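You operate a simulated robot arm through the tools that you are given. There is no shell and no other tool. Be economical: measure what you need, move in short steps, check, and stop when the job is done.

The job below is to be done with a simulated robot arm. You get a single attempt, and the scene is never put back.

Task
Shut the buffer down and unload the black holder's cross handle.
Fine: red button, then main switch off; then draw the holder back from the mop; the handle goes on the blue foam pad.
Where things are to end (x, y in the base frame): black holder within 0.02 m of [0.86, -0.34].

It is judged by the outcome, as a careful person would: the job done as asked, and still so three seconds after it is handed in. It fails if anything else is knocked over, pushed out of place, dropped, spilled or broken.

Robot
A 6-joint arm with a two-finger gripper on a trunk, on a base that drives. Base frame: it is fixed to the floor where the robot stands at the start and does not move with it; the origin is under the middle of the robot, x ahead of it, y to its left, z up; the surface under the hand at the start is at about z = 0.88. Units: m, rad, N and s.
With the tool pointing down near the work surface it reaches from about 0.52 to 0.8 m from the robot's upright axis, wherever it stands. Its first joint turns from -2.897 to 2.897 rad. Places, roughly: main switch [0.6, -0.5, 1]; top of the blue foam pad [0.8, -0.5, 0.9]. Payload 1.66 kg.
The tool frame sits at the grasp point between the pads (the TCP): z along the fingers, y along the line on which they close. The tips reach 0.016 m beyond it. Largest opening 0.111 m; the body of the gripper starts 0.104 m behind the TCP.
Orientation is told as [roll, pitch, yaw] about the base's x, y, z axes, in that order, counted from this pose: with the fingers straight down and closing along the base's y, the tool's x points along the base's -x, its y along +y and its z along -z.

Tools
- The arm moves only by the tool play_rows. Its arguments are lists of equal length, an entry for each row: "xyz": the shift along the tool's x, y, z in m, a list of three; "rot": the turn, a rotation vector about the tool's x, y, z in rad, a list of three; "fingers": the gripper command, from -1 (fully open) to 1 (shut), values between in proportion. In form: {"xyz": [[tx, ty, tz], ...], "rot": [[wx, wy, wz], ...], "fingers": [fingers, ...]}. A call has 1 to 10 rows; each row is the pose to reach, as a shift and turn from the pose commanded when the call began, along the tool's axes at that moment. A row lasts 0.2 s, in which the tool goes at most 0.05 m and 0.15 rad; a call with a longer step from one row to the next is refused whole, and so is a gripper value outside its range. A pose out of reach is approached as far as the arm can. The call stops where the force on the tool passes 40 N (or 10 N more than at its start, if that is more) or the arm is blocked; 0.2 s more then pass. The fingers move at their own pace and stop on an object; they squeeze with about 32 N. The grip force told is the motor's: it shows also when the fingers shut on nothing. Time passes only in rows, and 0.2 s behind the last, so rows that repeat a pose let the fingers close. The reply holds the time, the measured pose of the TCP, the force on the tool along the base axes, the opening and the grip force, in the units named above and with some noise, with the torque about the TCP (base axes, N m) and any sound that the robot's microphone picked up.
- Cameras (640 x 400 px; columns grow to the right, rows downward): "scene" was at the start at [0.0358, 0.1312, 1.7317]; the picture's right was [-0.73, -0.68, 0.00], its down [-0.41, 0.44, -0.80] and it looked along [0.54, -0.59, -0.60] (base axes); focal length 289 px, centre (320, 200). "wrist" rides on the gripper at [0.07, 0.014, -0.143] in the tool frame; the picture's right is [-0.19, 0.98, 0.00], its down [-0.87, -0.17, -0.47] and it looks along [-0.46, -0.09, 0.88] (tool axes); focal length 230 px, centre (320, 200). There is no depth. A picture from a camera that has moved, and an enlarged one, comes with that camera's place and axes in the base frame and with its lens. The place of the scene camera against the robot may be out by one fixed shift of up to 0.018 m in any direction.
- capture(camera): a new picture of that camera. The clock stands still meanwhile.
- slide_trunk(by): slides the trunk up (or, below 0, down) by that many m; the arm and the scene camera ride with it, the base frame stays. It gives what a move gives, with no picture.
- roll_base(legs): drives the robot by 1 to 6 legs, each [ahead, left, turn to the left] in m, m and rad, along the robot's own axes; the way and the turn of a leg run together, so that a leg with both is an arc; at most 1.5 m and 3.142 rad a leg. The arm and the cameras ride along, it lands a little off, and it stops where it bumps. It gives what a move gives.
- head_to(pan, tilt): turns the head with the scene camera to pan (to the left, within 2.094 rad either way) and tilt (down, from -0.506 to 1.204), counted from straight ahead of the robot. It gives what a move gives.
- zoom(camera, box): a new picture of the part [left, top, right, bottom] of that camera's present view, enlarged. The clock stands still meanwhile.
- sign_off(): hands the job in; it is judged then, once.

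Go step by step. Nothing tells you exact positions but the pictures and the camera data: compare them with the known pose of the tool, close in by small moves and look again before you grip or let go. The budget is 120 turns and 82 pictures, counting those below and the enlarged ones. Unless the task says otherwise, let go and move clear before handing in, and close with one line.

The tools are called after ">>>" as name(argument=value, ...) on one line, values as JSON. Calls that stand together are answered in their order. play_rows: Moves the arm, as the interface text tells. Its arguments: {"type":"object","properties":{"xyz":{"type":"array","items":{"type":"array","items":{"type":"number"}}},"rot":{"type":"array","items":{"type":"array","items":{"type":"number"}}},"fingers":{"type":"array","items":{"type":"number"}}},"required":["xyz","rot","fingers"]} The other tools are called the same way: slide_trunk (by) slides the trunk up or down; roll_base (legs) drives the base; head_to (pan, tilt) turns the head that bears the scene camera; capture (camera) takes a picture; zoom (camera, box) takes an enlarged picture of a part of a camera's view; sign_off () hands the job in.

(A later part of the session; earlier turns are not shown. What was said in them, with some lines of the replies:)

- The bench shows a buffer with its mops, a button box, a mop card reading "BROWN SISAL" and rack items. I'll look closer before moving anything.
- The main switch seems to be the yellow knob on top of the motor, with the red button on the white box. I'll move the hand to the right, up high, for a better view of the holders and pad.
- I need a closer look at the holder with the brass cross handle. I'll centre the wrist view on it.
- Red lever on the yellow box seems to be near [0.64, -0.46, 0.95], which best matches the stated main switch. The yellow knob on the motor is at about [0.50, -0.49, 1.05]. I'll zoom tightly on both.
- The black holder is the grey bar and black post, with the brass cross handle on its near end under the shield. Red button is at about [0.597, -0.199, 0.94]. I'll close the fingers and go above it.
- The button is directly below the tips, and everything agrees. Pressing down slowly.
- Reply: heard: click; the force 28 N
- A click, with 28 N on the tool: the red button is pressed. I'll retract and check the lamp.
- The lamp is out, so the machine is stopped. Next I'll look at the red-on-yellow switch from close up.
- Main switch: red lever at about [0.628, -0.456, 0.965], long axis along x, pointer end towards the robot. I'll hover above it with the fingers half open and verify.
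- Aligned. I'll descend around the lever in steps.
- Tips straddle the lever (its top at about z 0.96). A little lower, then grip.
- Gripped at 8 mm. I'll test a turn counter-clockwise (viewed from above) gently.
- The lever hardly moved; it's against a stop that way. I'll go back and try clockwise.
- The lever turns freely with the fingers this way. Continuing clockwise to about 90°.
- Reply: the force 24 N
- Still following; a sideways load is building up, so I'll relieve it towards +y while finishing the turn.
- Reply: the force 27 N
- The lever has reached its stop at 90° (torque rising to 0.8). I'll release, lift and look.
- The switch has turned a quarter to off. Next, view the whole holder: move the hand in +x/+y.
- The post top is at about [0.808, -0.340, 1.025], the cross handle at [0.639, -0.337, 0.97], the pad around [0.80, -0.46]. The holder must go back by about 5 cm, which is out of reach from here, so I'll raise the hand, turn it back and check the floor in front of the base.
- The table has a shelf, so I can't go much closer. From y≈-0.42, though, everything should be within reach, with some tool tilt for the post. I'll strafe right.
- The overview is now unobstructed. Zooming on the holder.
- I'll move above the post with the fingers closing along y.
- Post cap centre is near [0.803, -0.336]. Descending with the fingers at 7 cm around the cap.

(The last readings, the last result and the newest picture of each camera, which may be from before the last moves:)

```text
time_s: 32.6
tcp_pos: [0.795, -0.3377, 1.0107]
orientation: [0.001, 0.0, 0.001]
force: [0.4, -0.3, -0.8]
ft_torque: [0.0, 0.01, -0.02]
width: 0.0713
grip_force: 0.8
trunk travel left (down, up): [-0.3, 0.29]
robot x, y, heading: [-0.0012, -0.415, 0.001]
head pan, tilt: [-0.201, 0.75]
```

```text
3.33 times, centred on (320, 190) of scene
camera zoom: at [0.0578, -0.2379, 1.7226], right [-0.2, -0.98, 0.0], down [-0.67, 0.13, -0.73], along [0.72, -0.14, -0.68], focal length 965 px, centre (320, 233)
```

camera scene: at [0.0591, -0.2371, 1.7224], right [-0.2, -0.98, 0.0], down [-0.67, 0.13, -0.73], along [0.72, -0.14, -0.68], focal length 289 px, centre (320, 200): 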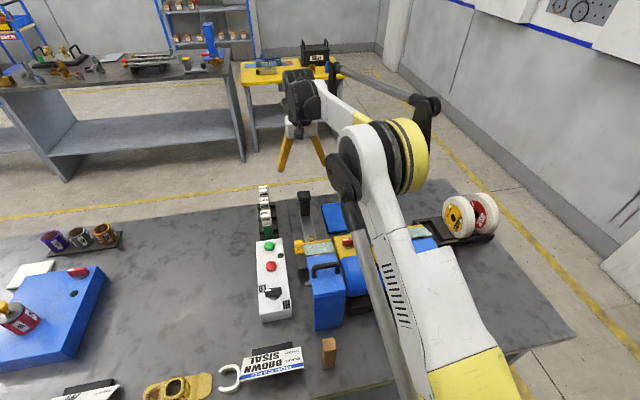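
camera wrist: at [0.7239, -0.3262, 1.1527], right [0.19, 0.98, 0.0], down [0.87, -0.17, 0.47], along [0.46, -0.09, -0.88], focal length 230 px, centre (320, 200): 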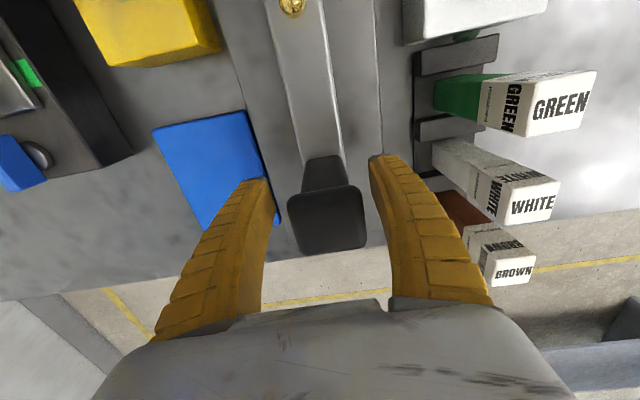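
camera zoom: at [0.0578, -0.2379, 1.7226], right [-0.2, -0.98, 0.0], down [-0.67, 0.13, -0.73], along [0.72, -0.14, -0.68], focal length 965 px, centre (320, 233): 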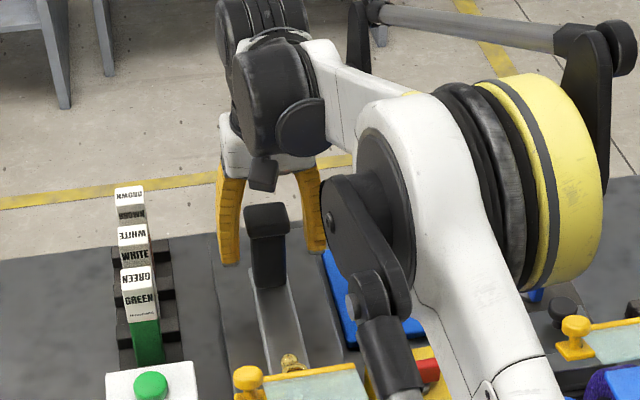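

The fingers straddle the cap. Gripping.

>>> play_rows(xyz=[[0, 0, 0], [0, 0, 0], [0, 0, 0]], rot=[[0, 0, 0], [0, 0, 0], [0, 0, 0]], fingers=[1, 1, 1])

>>> zoom(camera="wrist", box=[240, 120, 440, 280])

```text
time_s: 33.4
tcp_pos: [0.7948, -0.3405, 1.0098]
orientation: [0.0, -0.001, -0.001]
force: [-0.3, -0.4, -1.7]
ft_torque: [0.0, -0.36, 0.0]
width: 0.0356
grip_force: 32.2
trunk travel left (down, up): [-0.3, 0.29]
robot x, y, heading: [0.0044, -0.415, 0.001]
head pan, tilt: [-0.201, 0.75]
```

```text
2.50 times, centred on (340, 200) of wrist
camera zoom: at [0.7245, -0.3262, 1.1525], right [0.19, 0.98, 0.0], down [0.87, -0.17, 0.47], along [0.46, -0.09, -0.88], focal length 575 px, centre (270, 200)
```

zoom: 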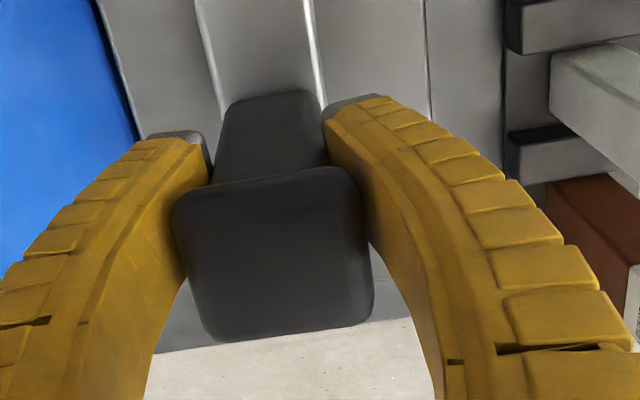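

Held firmly (36 mm). Post centre is about x=0.803. I'll draw it back in small steps.

>>> play_rows(xyz=[[-0.008, 0, 0], [-0.016, 0, 0], [-0.024, 0, 0], [-0.03, 0, 0], [-0.03, 0, 0]], rot=[[0, 0, 0], [0, 0, 0], [0, 0, 0], [0, 0, 0], [0, 0, 0]], fingers=[1, 1, 1, 1, 1])

>>> capture(camera="wrist")

```text
time_s: 34.6
tcp_pos: [0.8239, -0.3424, 1.0092]
orientation: [0.0, -0.001, 0.0]
force: [-0.7, 1.0, 0.7]
ft_torque: [-0.12, 0.4, -0.05]
width: 0.0356
grip_force: 32.0
trunk travel left (down, up): [-0.3, 0.29]
robot x, y, heading: [0.001, -0.4189, 0.001]
head pan, tilt: [-0.201, 0.75]
```

```text
42 pictures are left
camera wrist: at [0.7533, -0.3287, 1.1518], right [0.19, 0.98, 0.0], down [0.87, -0.17, 0.47], along [0.46, -0.09, -0.88], focal length 230 px, centre (320, 200)
```

wrist: 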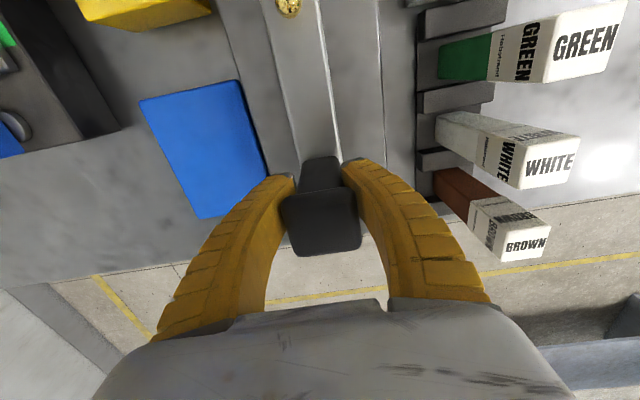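

The bar and handle travel with the post, with low force. Another 2.7 cm.

>>> play_rows(xyz=[[-0.008, 0, 0], [-0.016, 0, 0], [-0.022, 0, 0], [-0.027, 0, 0], [-0.027, 0, 0]], rot=[[0, 0, 0], [0, 0, 0], [0, 0, 0], [0, 0, 0], [0, 0, 0]], fingers=[1, 1, 1, 1, 1])

>>> capture(camera="wrist")

>>> zoom(camera="scene", box=[250, 130, 390, 250])

```text
time_s: 35.8
tcp_pos: [0.8358, -0.3419, 1.0125]
orientation: [0.0, -0.002, 0.0]
force: [-0.3, 0.1, -1.7]
ft_torque: [0.02, -0.38, 0.01]
width: 0.0354
grip_force: 31.7
out of reach, approached as far as the arm can: row 2, 3, 4, 5
trunk travel left (down, up): [-0.3, 0.29]
robot x, y, heading: [-0.0007, -0.4184, 0.001]
head pan, tilt: [-0.201, 0.75]
```

```text
41 pictures are left
camera wrist: at [0.7649, -0.3294, 1.1542], right [0.19, 0.98, 0.0], down [0.86, -0.17, 0.47], along [0.47, -0.09, -0.88], focal length 230 px, centre (320, 200)
```

wrist: 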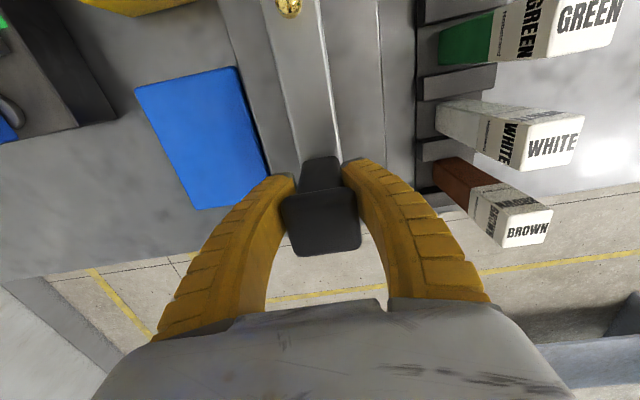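

```text
3.33 times, centred on (320, 190) of scene
camera zoom: at [0.0586, -0.2378, 1.7225], right [-0.2, -0.98, 0.0], down [-0.67, 0.13, -0.73], along [0.72, -0.14, -0.68], focal length 965 px, centre (320, 233)
```

zoom: 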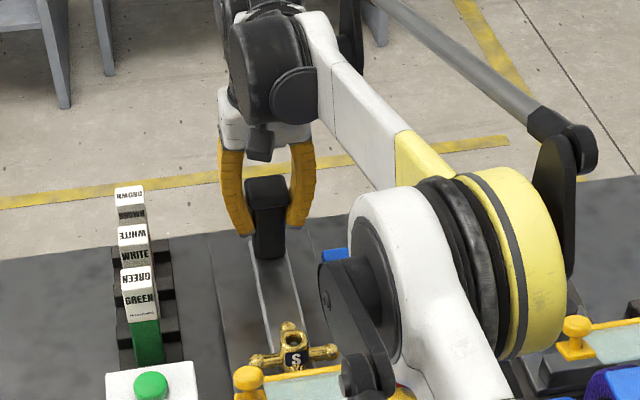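

The arm's reach ends with the post at about x=0.844. I'll let go and finish with a push on the post's near face using closed fingers. Releasing, rising, backing off.

>>> play_rows(xyz=[[0, 0, 0], [0, 0, 0], [0, 0, -0.04], [0, 0, -0.08], [0.04, 0, -0.08], [0.08, 0, -0.08], [0.08, 0, -0.08]], rot=[[0, 0, 0], [0, 0, 0], [0, 0, 0], [0, 0, 0], [0, 0, 0], [0, 0, 0], [0, 0, 0]], fingers=[0, -0.26, -0.26, -0.26, 1, 1, 1])

>>> capture(camera="wrist")

```text
time_s: 37.4
tcp_pos: [0.754, -0.3424, 1.0906]
orientation: [0.0, 0.001, 0.0]
force: [-0.3, 0.4, -0.6]
ft_torque: [0.02, 0.02, -0.03]
width: 0.0
grip_force: 28.5
trunk travel left (down, up): [-0.3, 0.29]
robot x, y, heading: [0.0006, -0.4167, 0.002]
head pan, tilt: [-0.201, 0.75]
```

```text
39 pictures are left
camera wrist: at [0.6816, -0.3299, 1.233], right [0.19, 0.98, 0.0], down [0.87, -0.17, 0.47], along [0.46, -0.09, -0.88], focal length 230 px, centre (320, 200)
```

wrist: 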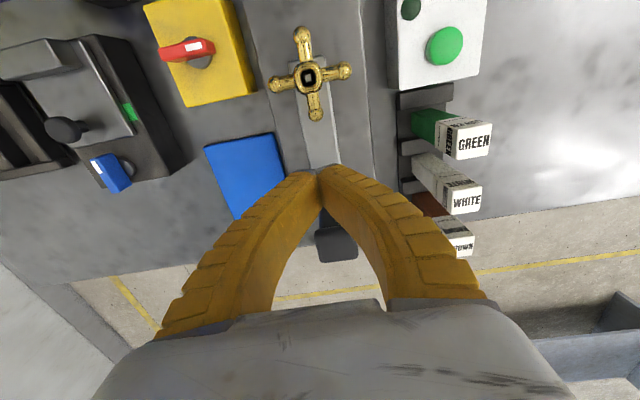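

>>> play_rows(xyz=[[-0.01, 0.002, 0.04], [-0.015, 0.002, 0.08], [-0.015, 0.002, 0.1], [-0.035, 0.002, 0.1], [-0.042, 0.002, 0.1], [-0.048, 0.002, 0.1], [-0.054, 0.002, 0.1], [-0.06, 0.002, 0.1], [-0.06, 0.002, 0.1]], rot=[[0, 0, 0], [0, 0, 0], [0, 0, 0], [0, 0, 0], [0, 0, 0], [0, 0, 0], [0, 0, 0], [0, 0, 0], [0, 0, 0]], fingers=[1, 1, 1, 1, 1, 1, 1, 1, 1])

>>> capture(camera="wrist")

>>> zoom(camera="scene", box=[250, 130, 390, 250])

```text
time_s: 39.4
tcp_pos: [0.8125, -0.3413, 0.9918]
orientation: [0.0, 0.001, 0.001]
force: [-1.5, 0.7, 1.0]
ft_torque: [0.0, -0.07, 0.02]
width: 0.0058
grip_force: 28.6
trunk travel left (down, up): [-0.3, 0.29]
robot x, y, heading: [0.0028, -0.4141, 0.002]
head pan, tilt: [-0.201, 0.75]
```

```text
38 pictures are left
camera wrist: at [0.7431, -0.3275, 1.1341], right [0.19, 0.98, 0.0], down [0.87, -0.17, 0.47], along [0.46, -0.09, -0.88], focal length 230 px, centre (320, 200)
```

wrist: 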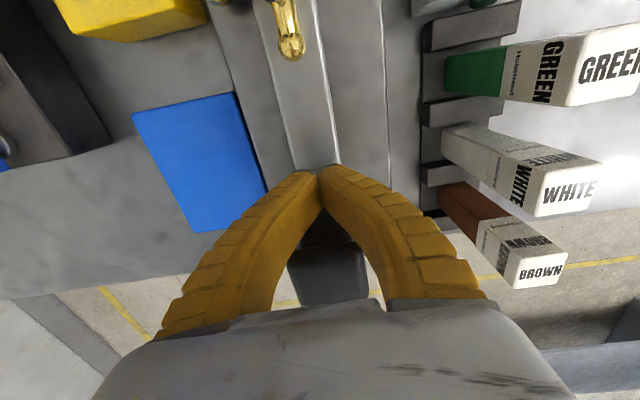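

```text
3.33 times, centred on (320, 190) of scene
camera zoom: at [0.0575, -0.2378, 1.7226], right [-0.2, -0.98, 0.0], down [-0.67, 0.13, -0.73], along [0.72, -0.14, -0.68], focal length 965 px, centre (320, 233)
```

zoom: 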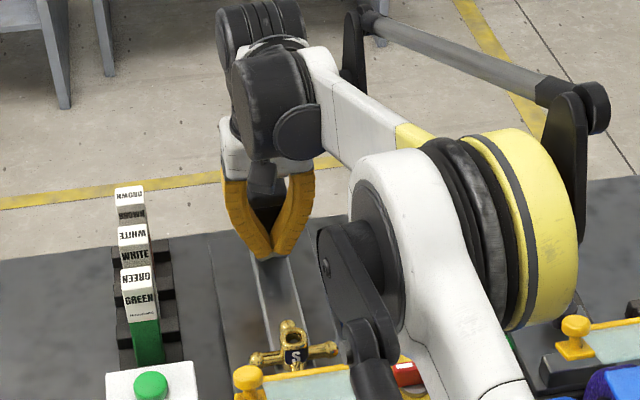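

>>> play_rows(xyz=[[-0.004, 0, 0], [-0.008, 0, 0], [-0.008, 0, 0]], rot=[[0, 0, 0], [0, 0, 0], [0, 0, 0]], fingers=[1, 1, 1])

>>> zoom(camera="wrist", box=[220, 160, 420, 320])

```text
time_s: 40.2
tcp_pos: [0.8224, -0.3413, 0.9927]
orientation: [0.001, 0.0, 0.002]
force: [-2.5, 0.4, 1.4]
ft_torque: [0.01, -0.08, 0.05]
width: 0.0
grip_force: 28.7
trunk travel left (down, up): [-0.3, 0.29]
robot x, y, heading: [-0.0004, -0.418, 0.003]
head pan, tilt: [-0.201, 0.75]
```

```text
2.50 times, centred on (320, 240) of wrist
camera zoom: at [0.7512, -0.3276, 1.1346], right [0.19, 0.98, 0.0], down [0.87, -0.17, 0.47], along [0.46, -0.09, -0.88], focal length 575 px, centre (320, 100)
```

zoom: 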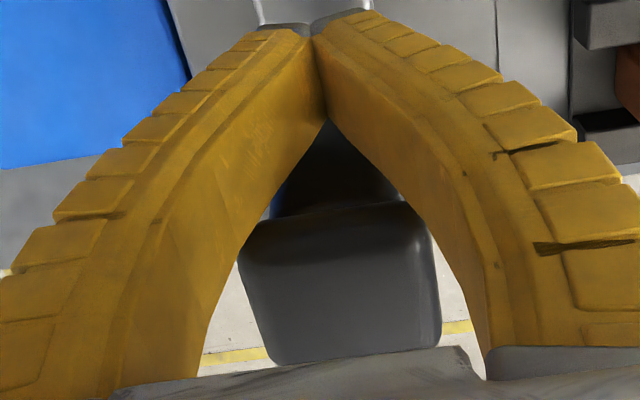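

The post reads about x=0.86 now. I'll back off and check it from above with a clear view, then look at the cross handle.

>>> play_rows(xyz=[[0.02, 0, 0], [0.02, 0, -0.05], [0.02, 0, -0.1], [0.02, 0, -0.15], [0.06, 0, -0.18], [0.1, 0, -0.18], [0.12, 0, -0.18], [0.12, 0, -0.18]], rot=[[0, 0, 0], [0, 0, 0], [0, 0, 0], [0, 0, 0], [0, 0, 0], [0, 0, 0], [0, 0, 0], [0, 0, 0]], fingers=[1, 1, 1, -1, -1, -1, -1, -1])

>>> zoom(camera="wrist", box=[220, 60, 420, 300])

>>> zoom(camera="scene", box=[280, 170, 380, 250])

```text
time_s: 42.0
tcp_pos: [0.7006, -0.3418, 1.1703]
orientation: [-0.002, 0.0, 0.0]
force: [-0.2, 0.4, -0.1]
ft_torque: [-0.01, -0.01, 0.02]
width: 0.1108
grip_force: 0.0
trunk travel left (down, up): [-0.3, 0.29]
robot x, y, heading: [0.0027, -0.414, 0.002]
head pan, tilt: [-0.201, 0.75]
```

```text
1.67 times, centred on (320, 180) of wrist
camera zoom: at [0.6304, -0.3288, 1.3131], right [0.19, 0.98, 0.0], down [0.87, -0.17, 0.47], along [0.46, -0.09, -0.88], focal length 384 px, centre (320, 233)
```

zoom: 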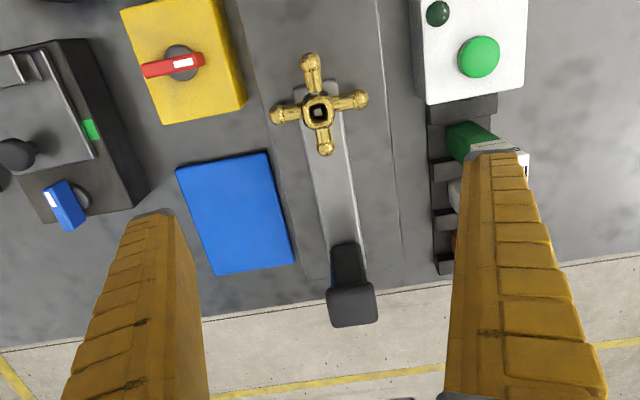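

```text
5.00 times, centred on (330, 210) of scene
camera zoom: at [0.0584, -0.2378, 1.7226], right [-0.2, -0.98, 0.0], down [-0.67, 0.13, -0.73], along [0.72, -0.14, -0.68], focal length 1447 px, centre (270, 150)
```

zoom: 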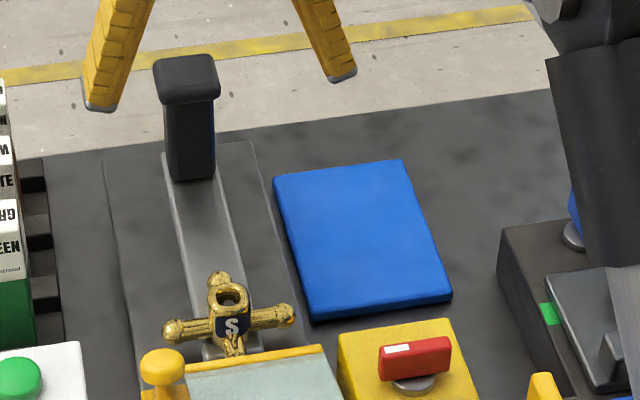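

The post now reads [0.860, -0.342], on target. The cross handle is at about [0.692, -0.342], arms along x and y at z≈0.947. I plan to grip it end to end across its y arms; hovering first.

>>> play_rows(xyz=[[0.009, -0.0007, 0.04], [0.009, -0.0007, 0.08], [0.009, -0.0007, 0.11], [0.009, -0.0007, 0.13], [0.009, -0.0007, 0.13]], rot=[[0, 0, 0], [0, 0, 0], [0, 0, 0], [0, 0, 0], [0, 0, 0]], fingers=[-1, -1, -1, -0.85, -0.85])

>>> capture(camera="wrist")

>>> zoom(camera="wrist", box=[220, 80, 420, 240])

```text
time_s: 43.2
tcp_pos: [0.6951, -0.3435, 1.0419]
orientation: [0.0, 0.0, 0.0]
force: [0.0, -0.2, 0.5]
ft_torque: [0.0, -0.01, 0.01]
width: 0.1033
grip_force: 0.4
trunk travel left (down, up): [-0.3, 0.29]
robot x, y, heading: [-0.0001, -0.4137, 0.004]
head pan, tilt: [-0.201, 0.75]
```

```text
33 pictures are left
camera wrist: at [0.624, -0.3297, 1.1847], right [0.19, 0.98, 0.0], down [0.87, -0.17, 0.47], along [0.46, -0.09, -0.88], focal length 230 px, centre (320, 200)
```

wrist: 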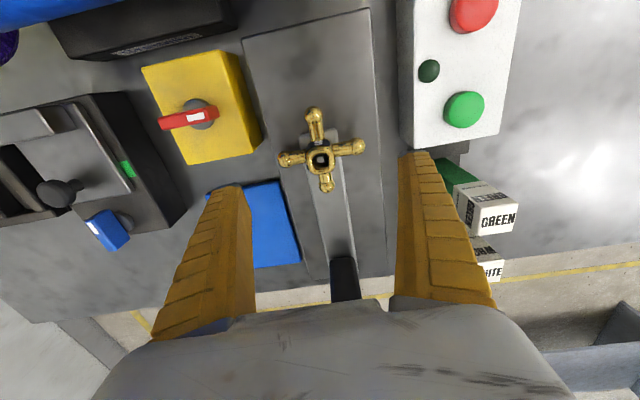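

```text
2.50 times, centred on (320, 160) of wrist
camera zoom: at [0.624, -0.3297, 1.1847], right [0.19, 0.98, 0.0], down [0.87, -0.17, 0.47], along [0.46, -0.09, -0.88], focal length 575 px, centre (320, 300)
```

zoom: 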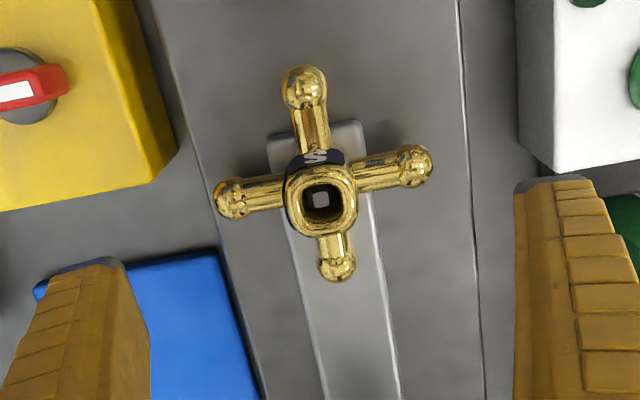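

Handle centre refined: [0.6925, -0.342, 0.947], span about 9.4 cm. Fully open gives 11 cm, so I'll descend around the y-arm ends.

>>> play_rows(xyz=[[0.0025, 0.0015, 0.0], [0.0025, 0.0015, 0.04], [0.0025, 0.0015, 0.065], [0.0025, 0.0015, 0.078], [0.0025, 0.0015, 0.088], [0.0025, 0.0015, 0.088]], rot=[[0, 0, 0], [0, 0, 0], [0, 0, 0], [0, 0, 0], [0, 0, 0], [0, 0, 0]], fingers=[-1, -1, -1, -1, -1, -1])

>>> capture(camera="wrist")

>>> zoom(camera="scene", box=[280, 170, 380, 250])

```text
time_s: 44.6
tcp_pos: [0.6908, -0.3381, 0.9524]
orientation: [0.0, 0.001, 0.0]
force: [-0.8, -0.3, 0.2]
ft_torque: [0.0, -0.02, 0.0]
width: 0.1109
grip_force: 0.0
trunk travel left (down, up): [-0.3, 0.29]
robot x, y, heading: [-0.0001, -0.4141, 0.008]
head pan, tilt: [-0.201, 0.75]
```

```text
31 pictures are left
camera wrist: at [0.6202, -0.3256, 1.0953], right [0.19, 0.98, 0.0], down [0.87, -0.17, 0.47], along [0.46, -0.09, -0.88], focal length 230 px, centre (320, 200)
```

wrist: 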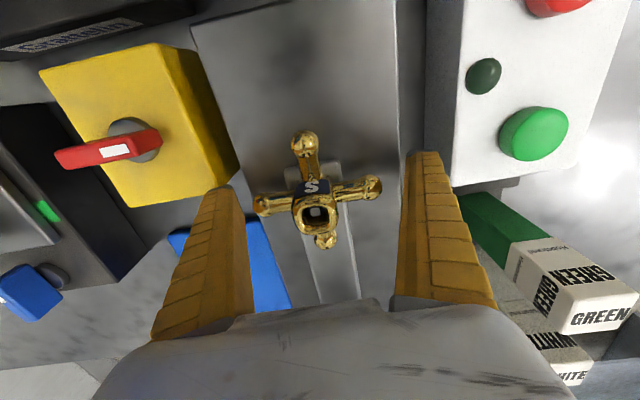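

```text
5.00 times, centred on (330, 210) of scene
camera zoom: at [0.0579, -0.2379, 1.7226], right [-0.2, -0.98, 0.0], down [-0.67, 0.13, -0.73], along [0.72, -0.14, -0.68], focal length 1447 px, centre (270, 150)
```

zoom: 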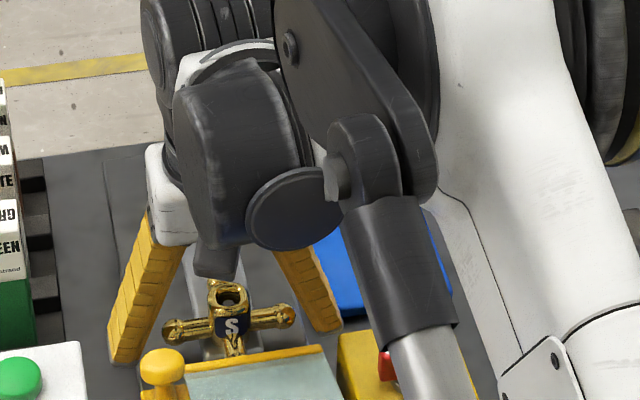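

The ball ends lie level with the grasp point, offset about 3 mm in y. I'll correct and close.

>>> play_rows(xyz=[[0, -0.0025, 0], [0, -0.0025, 0], [0, -0.0025, 0], [0, -0.0025, 0]], rot=[[0, 0, 0], [0, 0, 0], [0, 0, 0], [0, 0, 0]], fingers=[-0.85, 0, 1, 1])

>>> zoom(camera="wrist", box=[220, 100, 420, 260])

```text
time_s: 45.6
tcp_pos: [0.691, -0.3406, 0.9525]
orientation: [-0.001, 0.001, 0.001]
force: [0.8, -0.3, 0.2]
ft_torque: [0.0, 0.02, 0.0]
width: 0.0898
grip_force: 32.2
trunk travel left (down, up): [-0.3, 0.29]
robot x, y, heading: [0.0024, -0.4206, 0.004]
head pan, tilt: [-0.201, 0.75]
```

```text
2.50 times, centred on (320, 180) of wrist
camera zoom: at [0.6198, -0.3277, 1.0956], right [0.19, 0.98, 0.0], down [0.87, -0.17, 0.47], along [0.46, -0.09, -0.88], focal length 575 px, centre (320, 250)
```

zoom: 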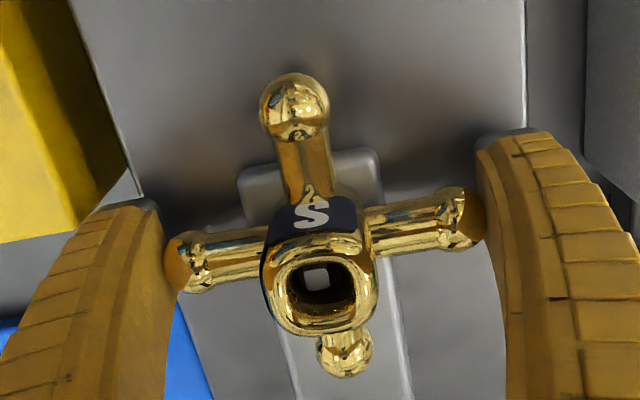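

The handle is gripped end to end. Lifting it straight up, slowly.

>>> play_rows(xyz=[[0, 0, -0.005], [0, 0, -0.01], [0, 0, -0.02], [0, 0, -0.03], [0, 0, -0.04], [0, 0, -0.05]], rot=[[0, 0, 0], [0, 0, 0], [0, 0, 0], [0, 0, 0], [0, 0, 0], [0, 0, 0]], fingers=[1, 1, 1, 1, 1, 1])

>>> capture(camera="wrist")

>>> zoom(camera="scene", box=[280, 170, 380, 250])

```text
time_s: 47.0
tcp_pos: [0.6897, -0.3434, 1.0014]
orientation: [0.0, 0.001, 0.0]
force: [0.8, 0.5, -1.6]
ft_torque: [-0.01, -0.02, 0.01]
width: 0.0896
grip_force: 32.0
trunk travel left (down, up): [-0.3, 0.29]
robot x, y, heading: [-0.0002, -0.4167, -0.003]
head pan, tilt: [-0.201, 0.75]
```

```text
28 pictures are left
camera wrist: at [0.6193, -0.3303, 1.1463], right [0.19, 0.98, 0.0], down [0.87, -0.17, 0.47], along [0.46, -0.09, -0.88], focal length 230 px, centre (320, 200)
```

wrist: 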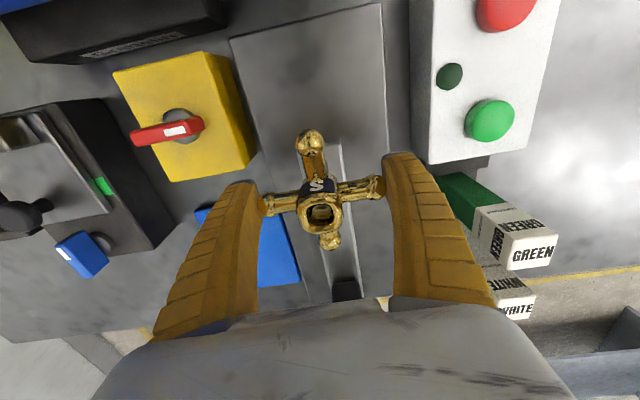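

```text
5.00 times, centred on (330, 210) of scene
camera zoom: at [0.0579, -0.2378, 1.7226], right [-0.2, -0.98, 0.0], down [-0.67, 0.13, -0.73], along [0.72, -0.14, -0.68], focal length 1447 px, centre (270, 150)
```

zoom: 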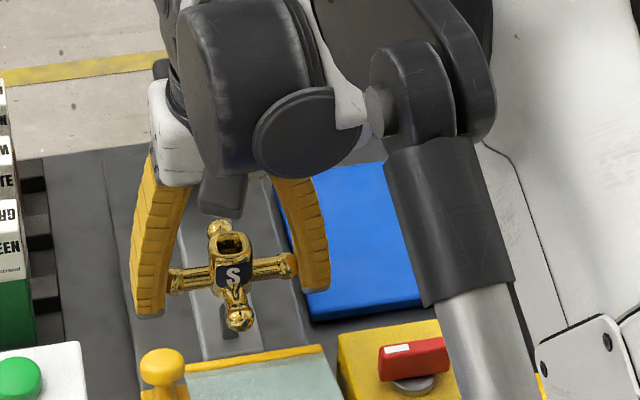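

The handle is free of its peg. I'll raise it and carry it to above the pad, whose centre I take as [0.80, -0.462].

>>> play_rows(xyz=[[0, 0, -0.025], [0, 0, -0.05], [-0.02, -0.024, -0.05], [-0.04, -0.048, -0.05], [-0.06, -0.072, -0.05], [-0.08, -0.096, -0.05], [-0.1, -0.119, -0.05], [-0.1, -0.119, -0.05]], rot=[[0, 0, 0], [0, 0, 0], [0, 0, 0], [0, 0, 0], [0, 0, 0], [0, 0, 0], [0, 0, 0], [0, 0, 0]], fingers=[1, 1, 1, 1, 1, 1, 1, 1])

>>> capture(camera="wrist")

>>> zoom(camera="scene", box=[280, 150, 400, 250])

```text
time_s: 48.8
tcp_pos: [0.7936, -0.4616, 1.0546]
orientation: [-0.001, -0.002, 0.0]
force: [-0.1, -0.4, -2.5]
ft_torque: [-0.03, 0.01, 0.03]
width: 0.0892
grip_force: 32.0
trunk travel left (down, up): [-0.3, 0.29]
robot x, y, heading: [0.0004, -0.417, 0.005]
head pan, tilt: [-0.201, 0.75]
```

```text
26 pictures are left
camera wrist: at [0.7225, -0.449, 1.197], right [0.19, 0.98, 0.0], down [0.87, -0.17, 0.47], along [0.46, -0.09, -0.88], focal length 230 px, centre (320, 200)
```

wrist: 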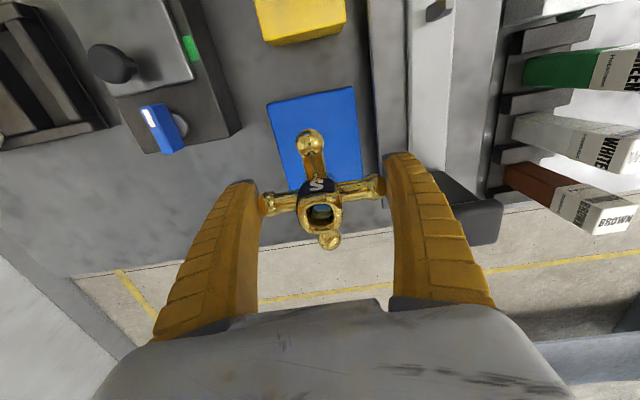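

```text
4.00 times, centred on (340, 200) of scene
camera zoom: at [0.0577, -0.2375, 1.7226], right [-0.2, -0.98, 0.0], down [-0.67, 0.13, -0.73], along [0.72, -0.14, -0.68], focal length 1158 px, centre (240, 200)
```

zoom: 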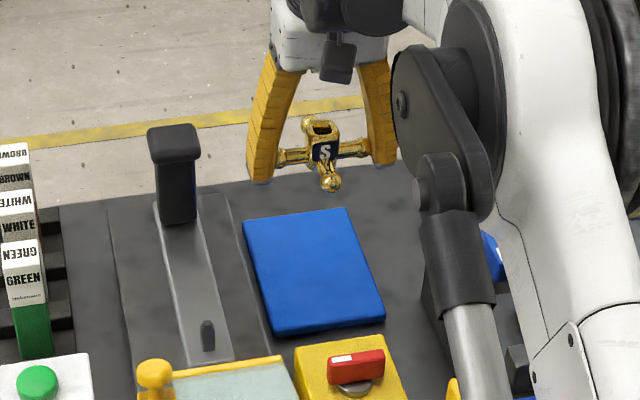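

Alignment over the pad is good (3 mm correction in y). Lowering slowly until it touches.

>>> play_rows(xyz=[[0, -0.003, 0.04], [0, -0.003, 0.08], [0, -0.003, 0.105], [0, -0.003, 0.112], [0, -0.003, 0.118], [0, -0.003, 0.118]], rot=[[0, 0, 0], [0, 0, 0], [0, 0, 0], [0, 0, 0], [0, 0, 0], [0, 0, 0]], fingers=[1, 1, 1, 1, 1, 1])

>>> zoom(camera="scene", box=[290, 160, 390, 240])

```text
time_s: 50.2
tcp_pos: [0.7918, -0.4633, 0.9369]
orientation: [0.001, 0.001, 0.0]
force: [0.3, -0.4, -2.4]
ft_torque: [0.0, -0.01, -0.04]
width: 0.0893
grip_force: 32.2
trunk travel left (down, up): [-0.3, 0.29]
robot x, y, heading: [0.0044, -0.4165, -0.0]
head pan, tilt: [-0.201, 0.75]
```

```text
5.00 times, centred on (340, 200) of scene
camera zoom: at [0.0582, -0.2378, 1.7226], right [-0.2, -0.98, 0.0], down [-0.67, 0.13, -0.73], along [0.72, -0.14, -0.68], focal length 1447 px, centre (220, 200)
```

zoom: 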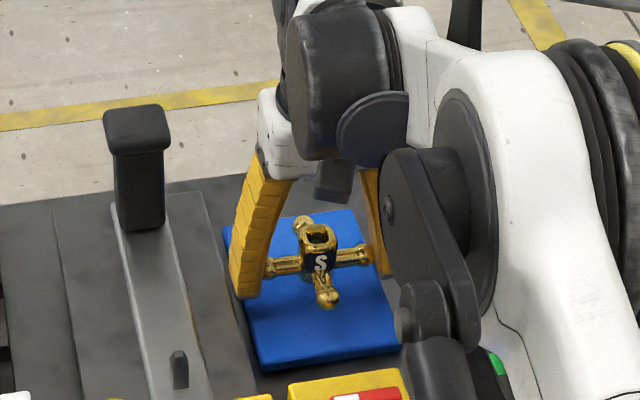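

>>> play_rows(xyz=[[0, 0, 0.003], [0, 0, 0.006], [0, 0, 0.009], [0, 0, 0.012], [0, 0, 0.012]], rot=[[0, 0, 0], [0, 0, 0], [0, 0, 0], [0, 0, 0], [0, 0, 0]], fingers=[1, 1, 1, 1, 1])

```text
time_s: 51.4
tcp_pos: [0.7889, -0.4644, 0.9239]
orientation: [-0.001, 0.0, -0.002]
force: [0.4, -0.4, -2.2]
ft_torque: [0.0, -0.02, 0.02]
width: 0.0891
grip_force: 32.2
trunk travel left (down, up): [-0.3, 0.29]
robot x, y, heading: [0.0011, -0.4173, 0.002]
head pan, tilt: [-0.201, 0.75]
```

No contact yet (the weight still shows). A few mm more.

>>> play_rows(xyz=[[0, 0, 0.002], [0, 0, 0.004], [0, 0, 0.006], [0, 0, 0.008], [0, 0, 0.008]], rot=[[0, 0, 0], [0, 0, 0], [0, 0, 0], [0, 0, 0], [0, 0, 0]], fingers=[1, 1, 1, 1, 1])

>>> capture(camera="wrist")

>>> zoom(camera="scene", box=[310, 180, 370, 230])

```text
time_s: 52.6
tcp_pos: [0.7913, -0.4646, 0.916]
orientation: [-0.001, -0.001, -0.001]
force: [0.2, 0.2, -1.4]
ft_torque: [-0.01, 0.02, 0.04]
width: 0.0889
grip_force: 31.3
trunk travel left (down, up): [-0.3, 0.29]
robot x, y, heading: [0.0013, -0.4162, 0.001]
head pan, tilt: [-0.201, 0.75]
```

```text
23 pictures are left
camera wrist: at [0.7195, -0.4518, 1.0581], right [0.19, 0.98, 0.0], down [0.87, -0.17, 0.47], along [0.46, -0.09, -0.88], focal length 230 px, centre (320, 200)
```

wrist: 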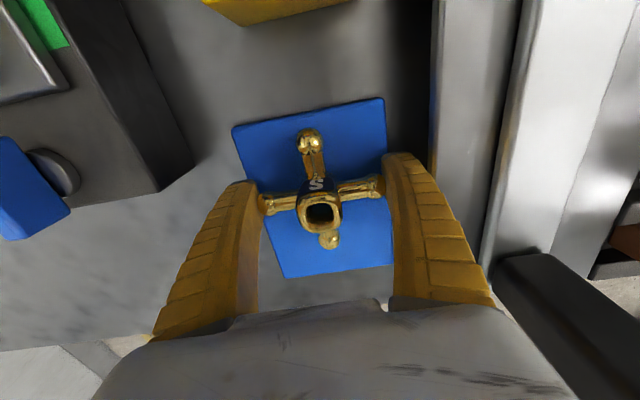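

```text
8.00 times, centred on (340, 205) of scene
camera zoom: at [0.0582, -0.2378, 1.7226], right [-0.2, -0.98, 0.0], down [-0.67, 0.13, -0.73], along [0.72, -0.14, -0.68], focal length 2315 px, centre (160, 160)
```

zoom: 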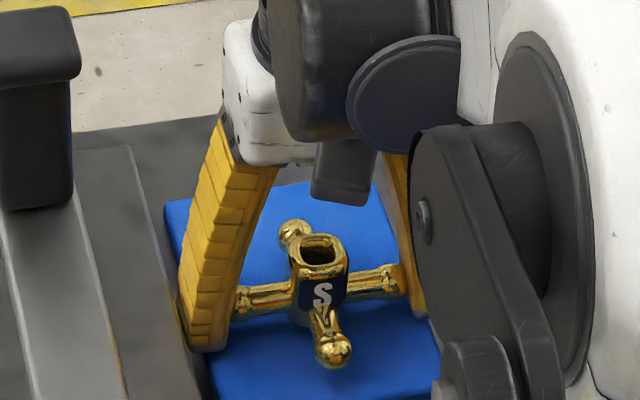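

>>> play_rows(xyz=[[0, 0, 0.0015], [0, 0, 0.003], [0, 0, 0.003]], rot=[[0, 0, 0], [0, 0, 0], [0, 0, 0]], fingers=[1, 1, 1])

```text
time_s: 53.4
tcp_pos: [0.7894, -0.465, 0.9124]
orientation: [0.0, -0.001, 0.0]
force: [0.2, 0.5, -1.8]
ft_torque: [0.0, 0.0, -0.02]
width: 0.0889
grip_force: 32.0
trunk travel left (down, up): [-0.3, 0.29]
robot x, y, heading: [-0.0016, -0.4184, -0.004]
head pan, tilt: [-0.201, 0.75]
```

>>> play_rows(xyz=[[0, 0, 0.0015], [0, 0, 0.003], [0, 0, 0.0045], [0, 0, 0.0045]], rot=[[0, 0, 0], [0, 0, 0], [0, 0, 0], [0, 0, 0]], fingers=[1, 1, 1, 1])

```text
time_s: 54.4
tcp_pos: [0.7895, -0.4638, 0.9085]
orientation: [-0.001, -0.001, 0.0]
force: [1.3, -1.3, 2.5]
ft_torque: [-0.03, -0.03, 0.01]
width: 0.0888
grip_force: 31.6
trunk travel left (down, up): [-0.3, 0.29]
robot x, y, heading: [0.0026, -0.4176, -0.001]
head pan, tilt: [-0.201, 0.75]
```

Contact now (+2.5 N). Checking whether it is the handle that's touching.

>>> zoom(camera="wrist", box=[220, 80, 420, 280])

>>> zoom(camera="scene", box=[310, 180, 370, 230])

```text
2.00 times, centred on (320, 180) of wrist
camera zoom: at [0.7198, -0.4513, 1.0508], right [0.19, 0.98, 0.0], down [0.87, -0.17, 0.47], along [0.46, -0.09, -0.88], focal length 460 px, centre (320, 240)
```

zoom: 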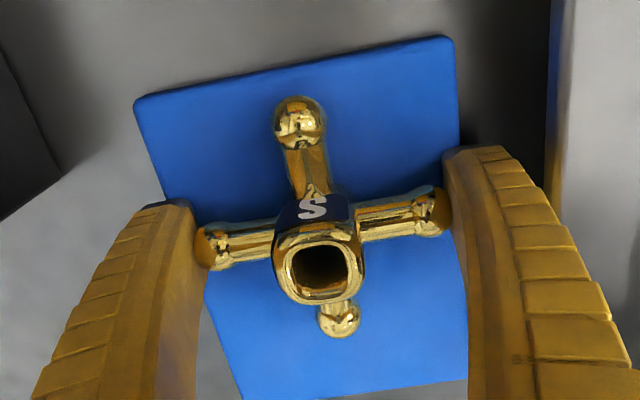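

```text
8.00 times, centred on (340, 205) of scene
camera zoom: at [0.0578, -0.2379, 1.7227], right [-0.2, -0.98, 0.0], down [-0.67, 0.14, -0.73], along [0.72, -0.14, -0.68], focal length 2315 px, centre (160, 160)
```

zoom: 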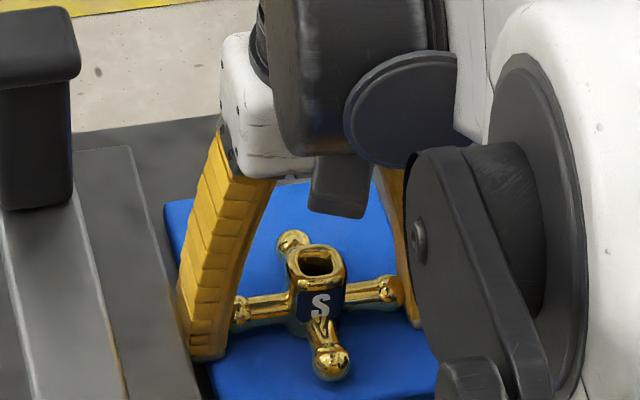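

>>> play_rows(xyz=[[0, 0, 0.001], [0, 0, 0.002], [0, 0, 0.002]], rot=[[0, 0, 0], [0, 0, 0], [0, 0, 0]], fingers=[1, 1, 1])

```text
time_s: 55.2
tcp_pos: [0.7888, -0.4649, 0.9086]
orientation: [0.001, -0.002, 0.002]
force: [7.0, -0.2, 18.1]
ft_torque: [-0.13, -0.14, 0.09]
width: 0.0878
grip_force: 31.9
trunk travel left (down, up): [-0.3, 0.29]
robot x, y, heading: [0.0004, -0.415, 0.001]
head pan, tilt: [-0.201, 0.75]
```

Firm contact. Easing up 1.5 mm and opening gently.

>>> play_rows(xyz=[[0, 0, -0.0015], [0, 0, -0.0015], [0, 0, -0.0015], [0, 0, -0.0015], [0, 0, -0.0015]], rot=[[0, 0, 0], [0, 0, 0], [0, 0, 0], [0, 0, 0], [0, 0, 0]], fingers=[1, -0.6, -0.66, -0.72, -0.8])

>>> zoom(camera="wrist", box=[220, 80, 420, 280])

>>> zoom(camera="scene", box=[310, 180, 370, 230])

```text
time_s: 56.4
tcp_pos: [0.7902, -0.4648, 0.9082]
orientation: [0.0, -0.001, 0.001]
force: [-0.2, 0.5, 1.1]
ft_torque: [-0.01, -0.04, 0.02]
width: 0.1003
grip_force: 0.4
trunk travel left (down, up): [-0.3, 0.29]
robot x, y, heading: [-0.0005, -0.4146, 0.002]
head pan, tilt: [-0.201, 0.75]
```

```text
2.00 times, centred on (320, 180) of wrist
camera zoom: at [0.7197, -0.4515, 1.0505], right [0.19, 0.98, 0.0], down [0.87, -0.17, 0.47], along [0.46, -0.09, -0.88], focal length 460 px, centre (320, 240)
```

zoom: 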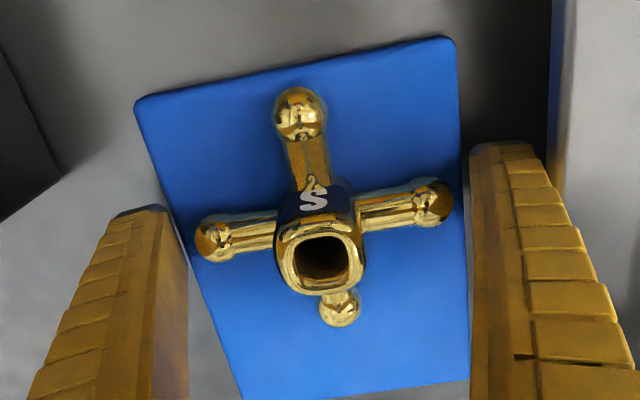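

```text
8.00 times, centred on (340, 205) of scene
camera zoom: at [0.0581, -0.2378, 1.7226], right [-0.2, -0.98, 0.0], down [-0.67, 0.13, -0.73], along [0.72, -0.14, -0.68], focal length 2315 px, centre (160, 160)
```

zoom: 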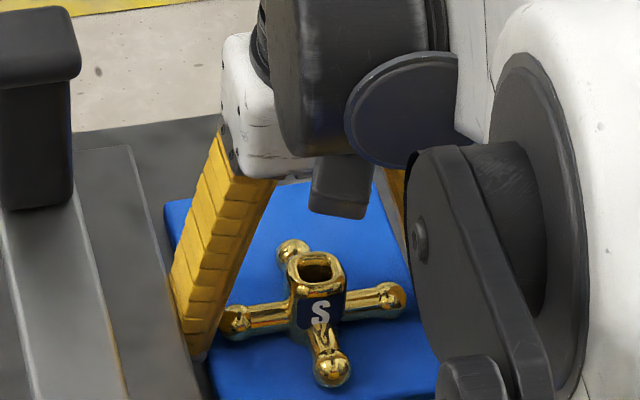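

The handle settled flat on the pad, all arms on it. I'll withdraw straight up and clear.

>>> play_rows(xyz=[[0, 0, -0.02], [0, 0, -0.06], [0, 0, -0.11], [0, 0, -0.16], [0, 0, -0.2], [0.04, 0, -0.23], [0.08, 0, -0.23], [0.12, 0, -0.23], [0.12, 0, -0.23]], rot=[[0, 0, 0], [0, 0, 0], [0, 0, 0], [0, 0, 0], [0, 0, 0], [0, 0, 0], [0, 0, 0], [0, 0, 0], [0, 0, 0]], fingers=[-0.8, -0.8, -0.8, -0.8, -0.8, -0.8, -0.8, -0.8, -0.8])

>>> capture(camera="wrist")

>>> zoom(camera="wrist", box=[230, 80, 440, 260])

>>> zoom(camera="scene", box=[250, 170, 450, 290])

```text
time_s: 58.4
tcp_pos: [0.6687, -0.4663, 1.1347]
orientation: [0.001, -0.001, 0.001]
force: [0.0, 0.5, 0.2]
ft_torque: [-0.02, 0.03, 0.01]
width: 0.1007
grip_force: 0.5
trunk travel left (down, up): [-0.3, 0.29]
robot x, y, heading: [-0.0022, -0.4201, 0.002]
head pan, tilt: [-0.201, 0.75]
```

```text
17 pictures are left
camera wrist: at [0.5971, -0.4537, 1.2767], right [0.19, 0.98, 0.0], down [0.87, -0.17, 0.47], along [0.46, -0.09, -0.88], focal length 230 px, centre (320, 200)
```

wrist: 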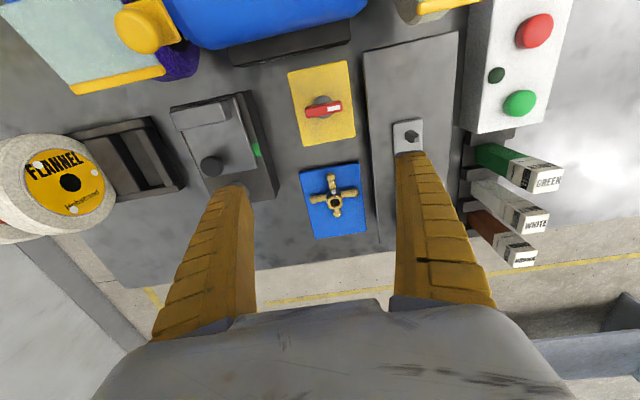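

```text
2.22 times, centred on (335, 170) of wrist
camera zoom: at [0.5971, -0.4537, 1.2767], right [0.19, 0.98, 0.0], down [0.87, -0.17, 0.47], along [0.46, -0.09, -0.88], focal length 511 px, centre (287, 267)
```

zoom: 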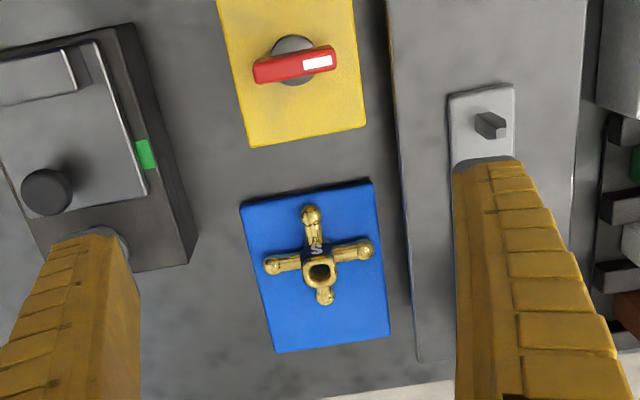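

```text
3.20 times, centred on (350, 230) of scene
camera zoom: at [0.0592, -0.2379, 1.7225], right [-0.2, -0.98, 0.0], down [-0.67, 0.14, -0.73], along [0.72, -0.14, -0.68], focal length 926 px, centre (224, 104)
```

zoom: 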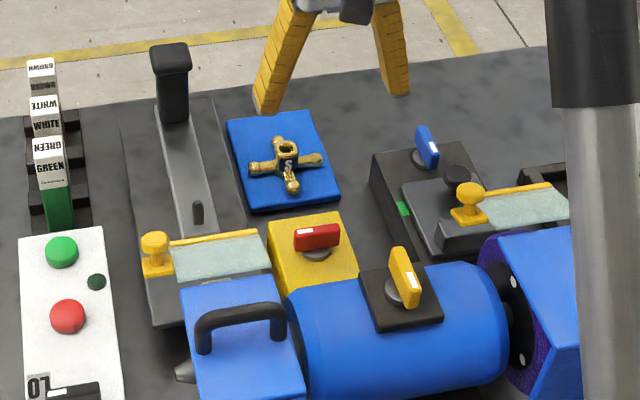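

The red button is pressed with its lamp out, and the main switch is at its off stop. The holder's post is at about [0.86, -0.34], and the handle rests on the blue pad with the hand clear, so I'm handing in.

>>> sign_off()

```text
The job is handed in.
```

I shut the buffer down with the red button (lamp out), then turned the main switch to its off stop. The black holder is drawn back to about [0.86, -0.34], measured at its post, and the cross handle is on the blue foam pad.
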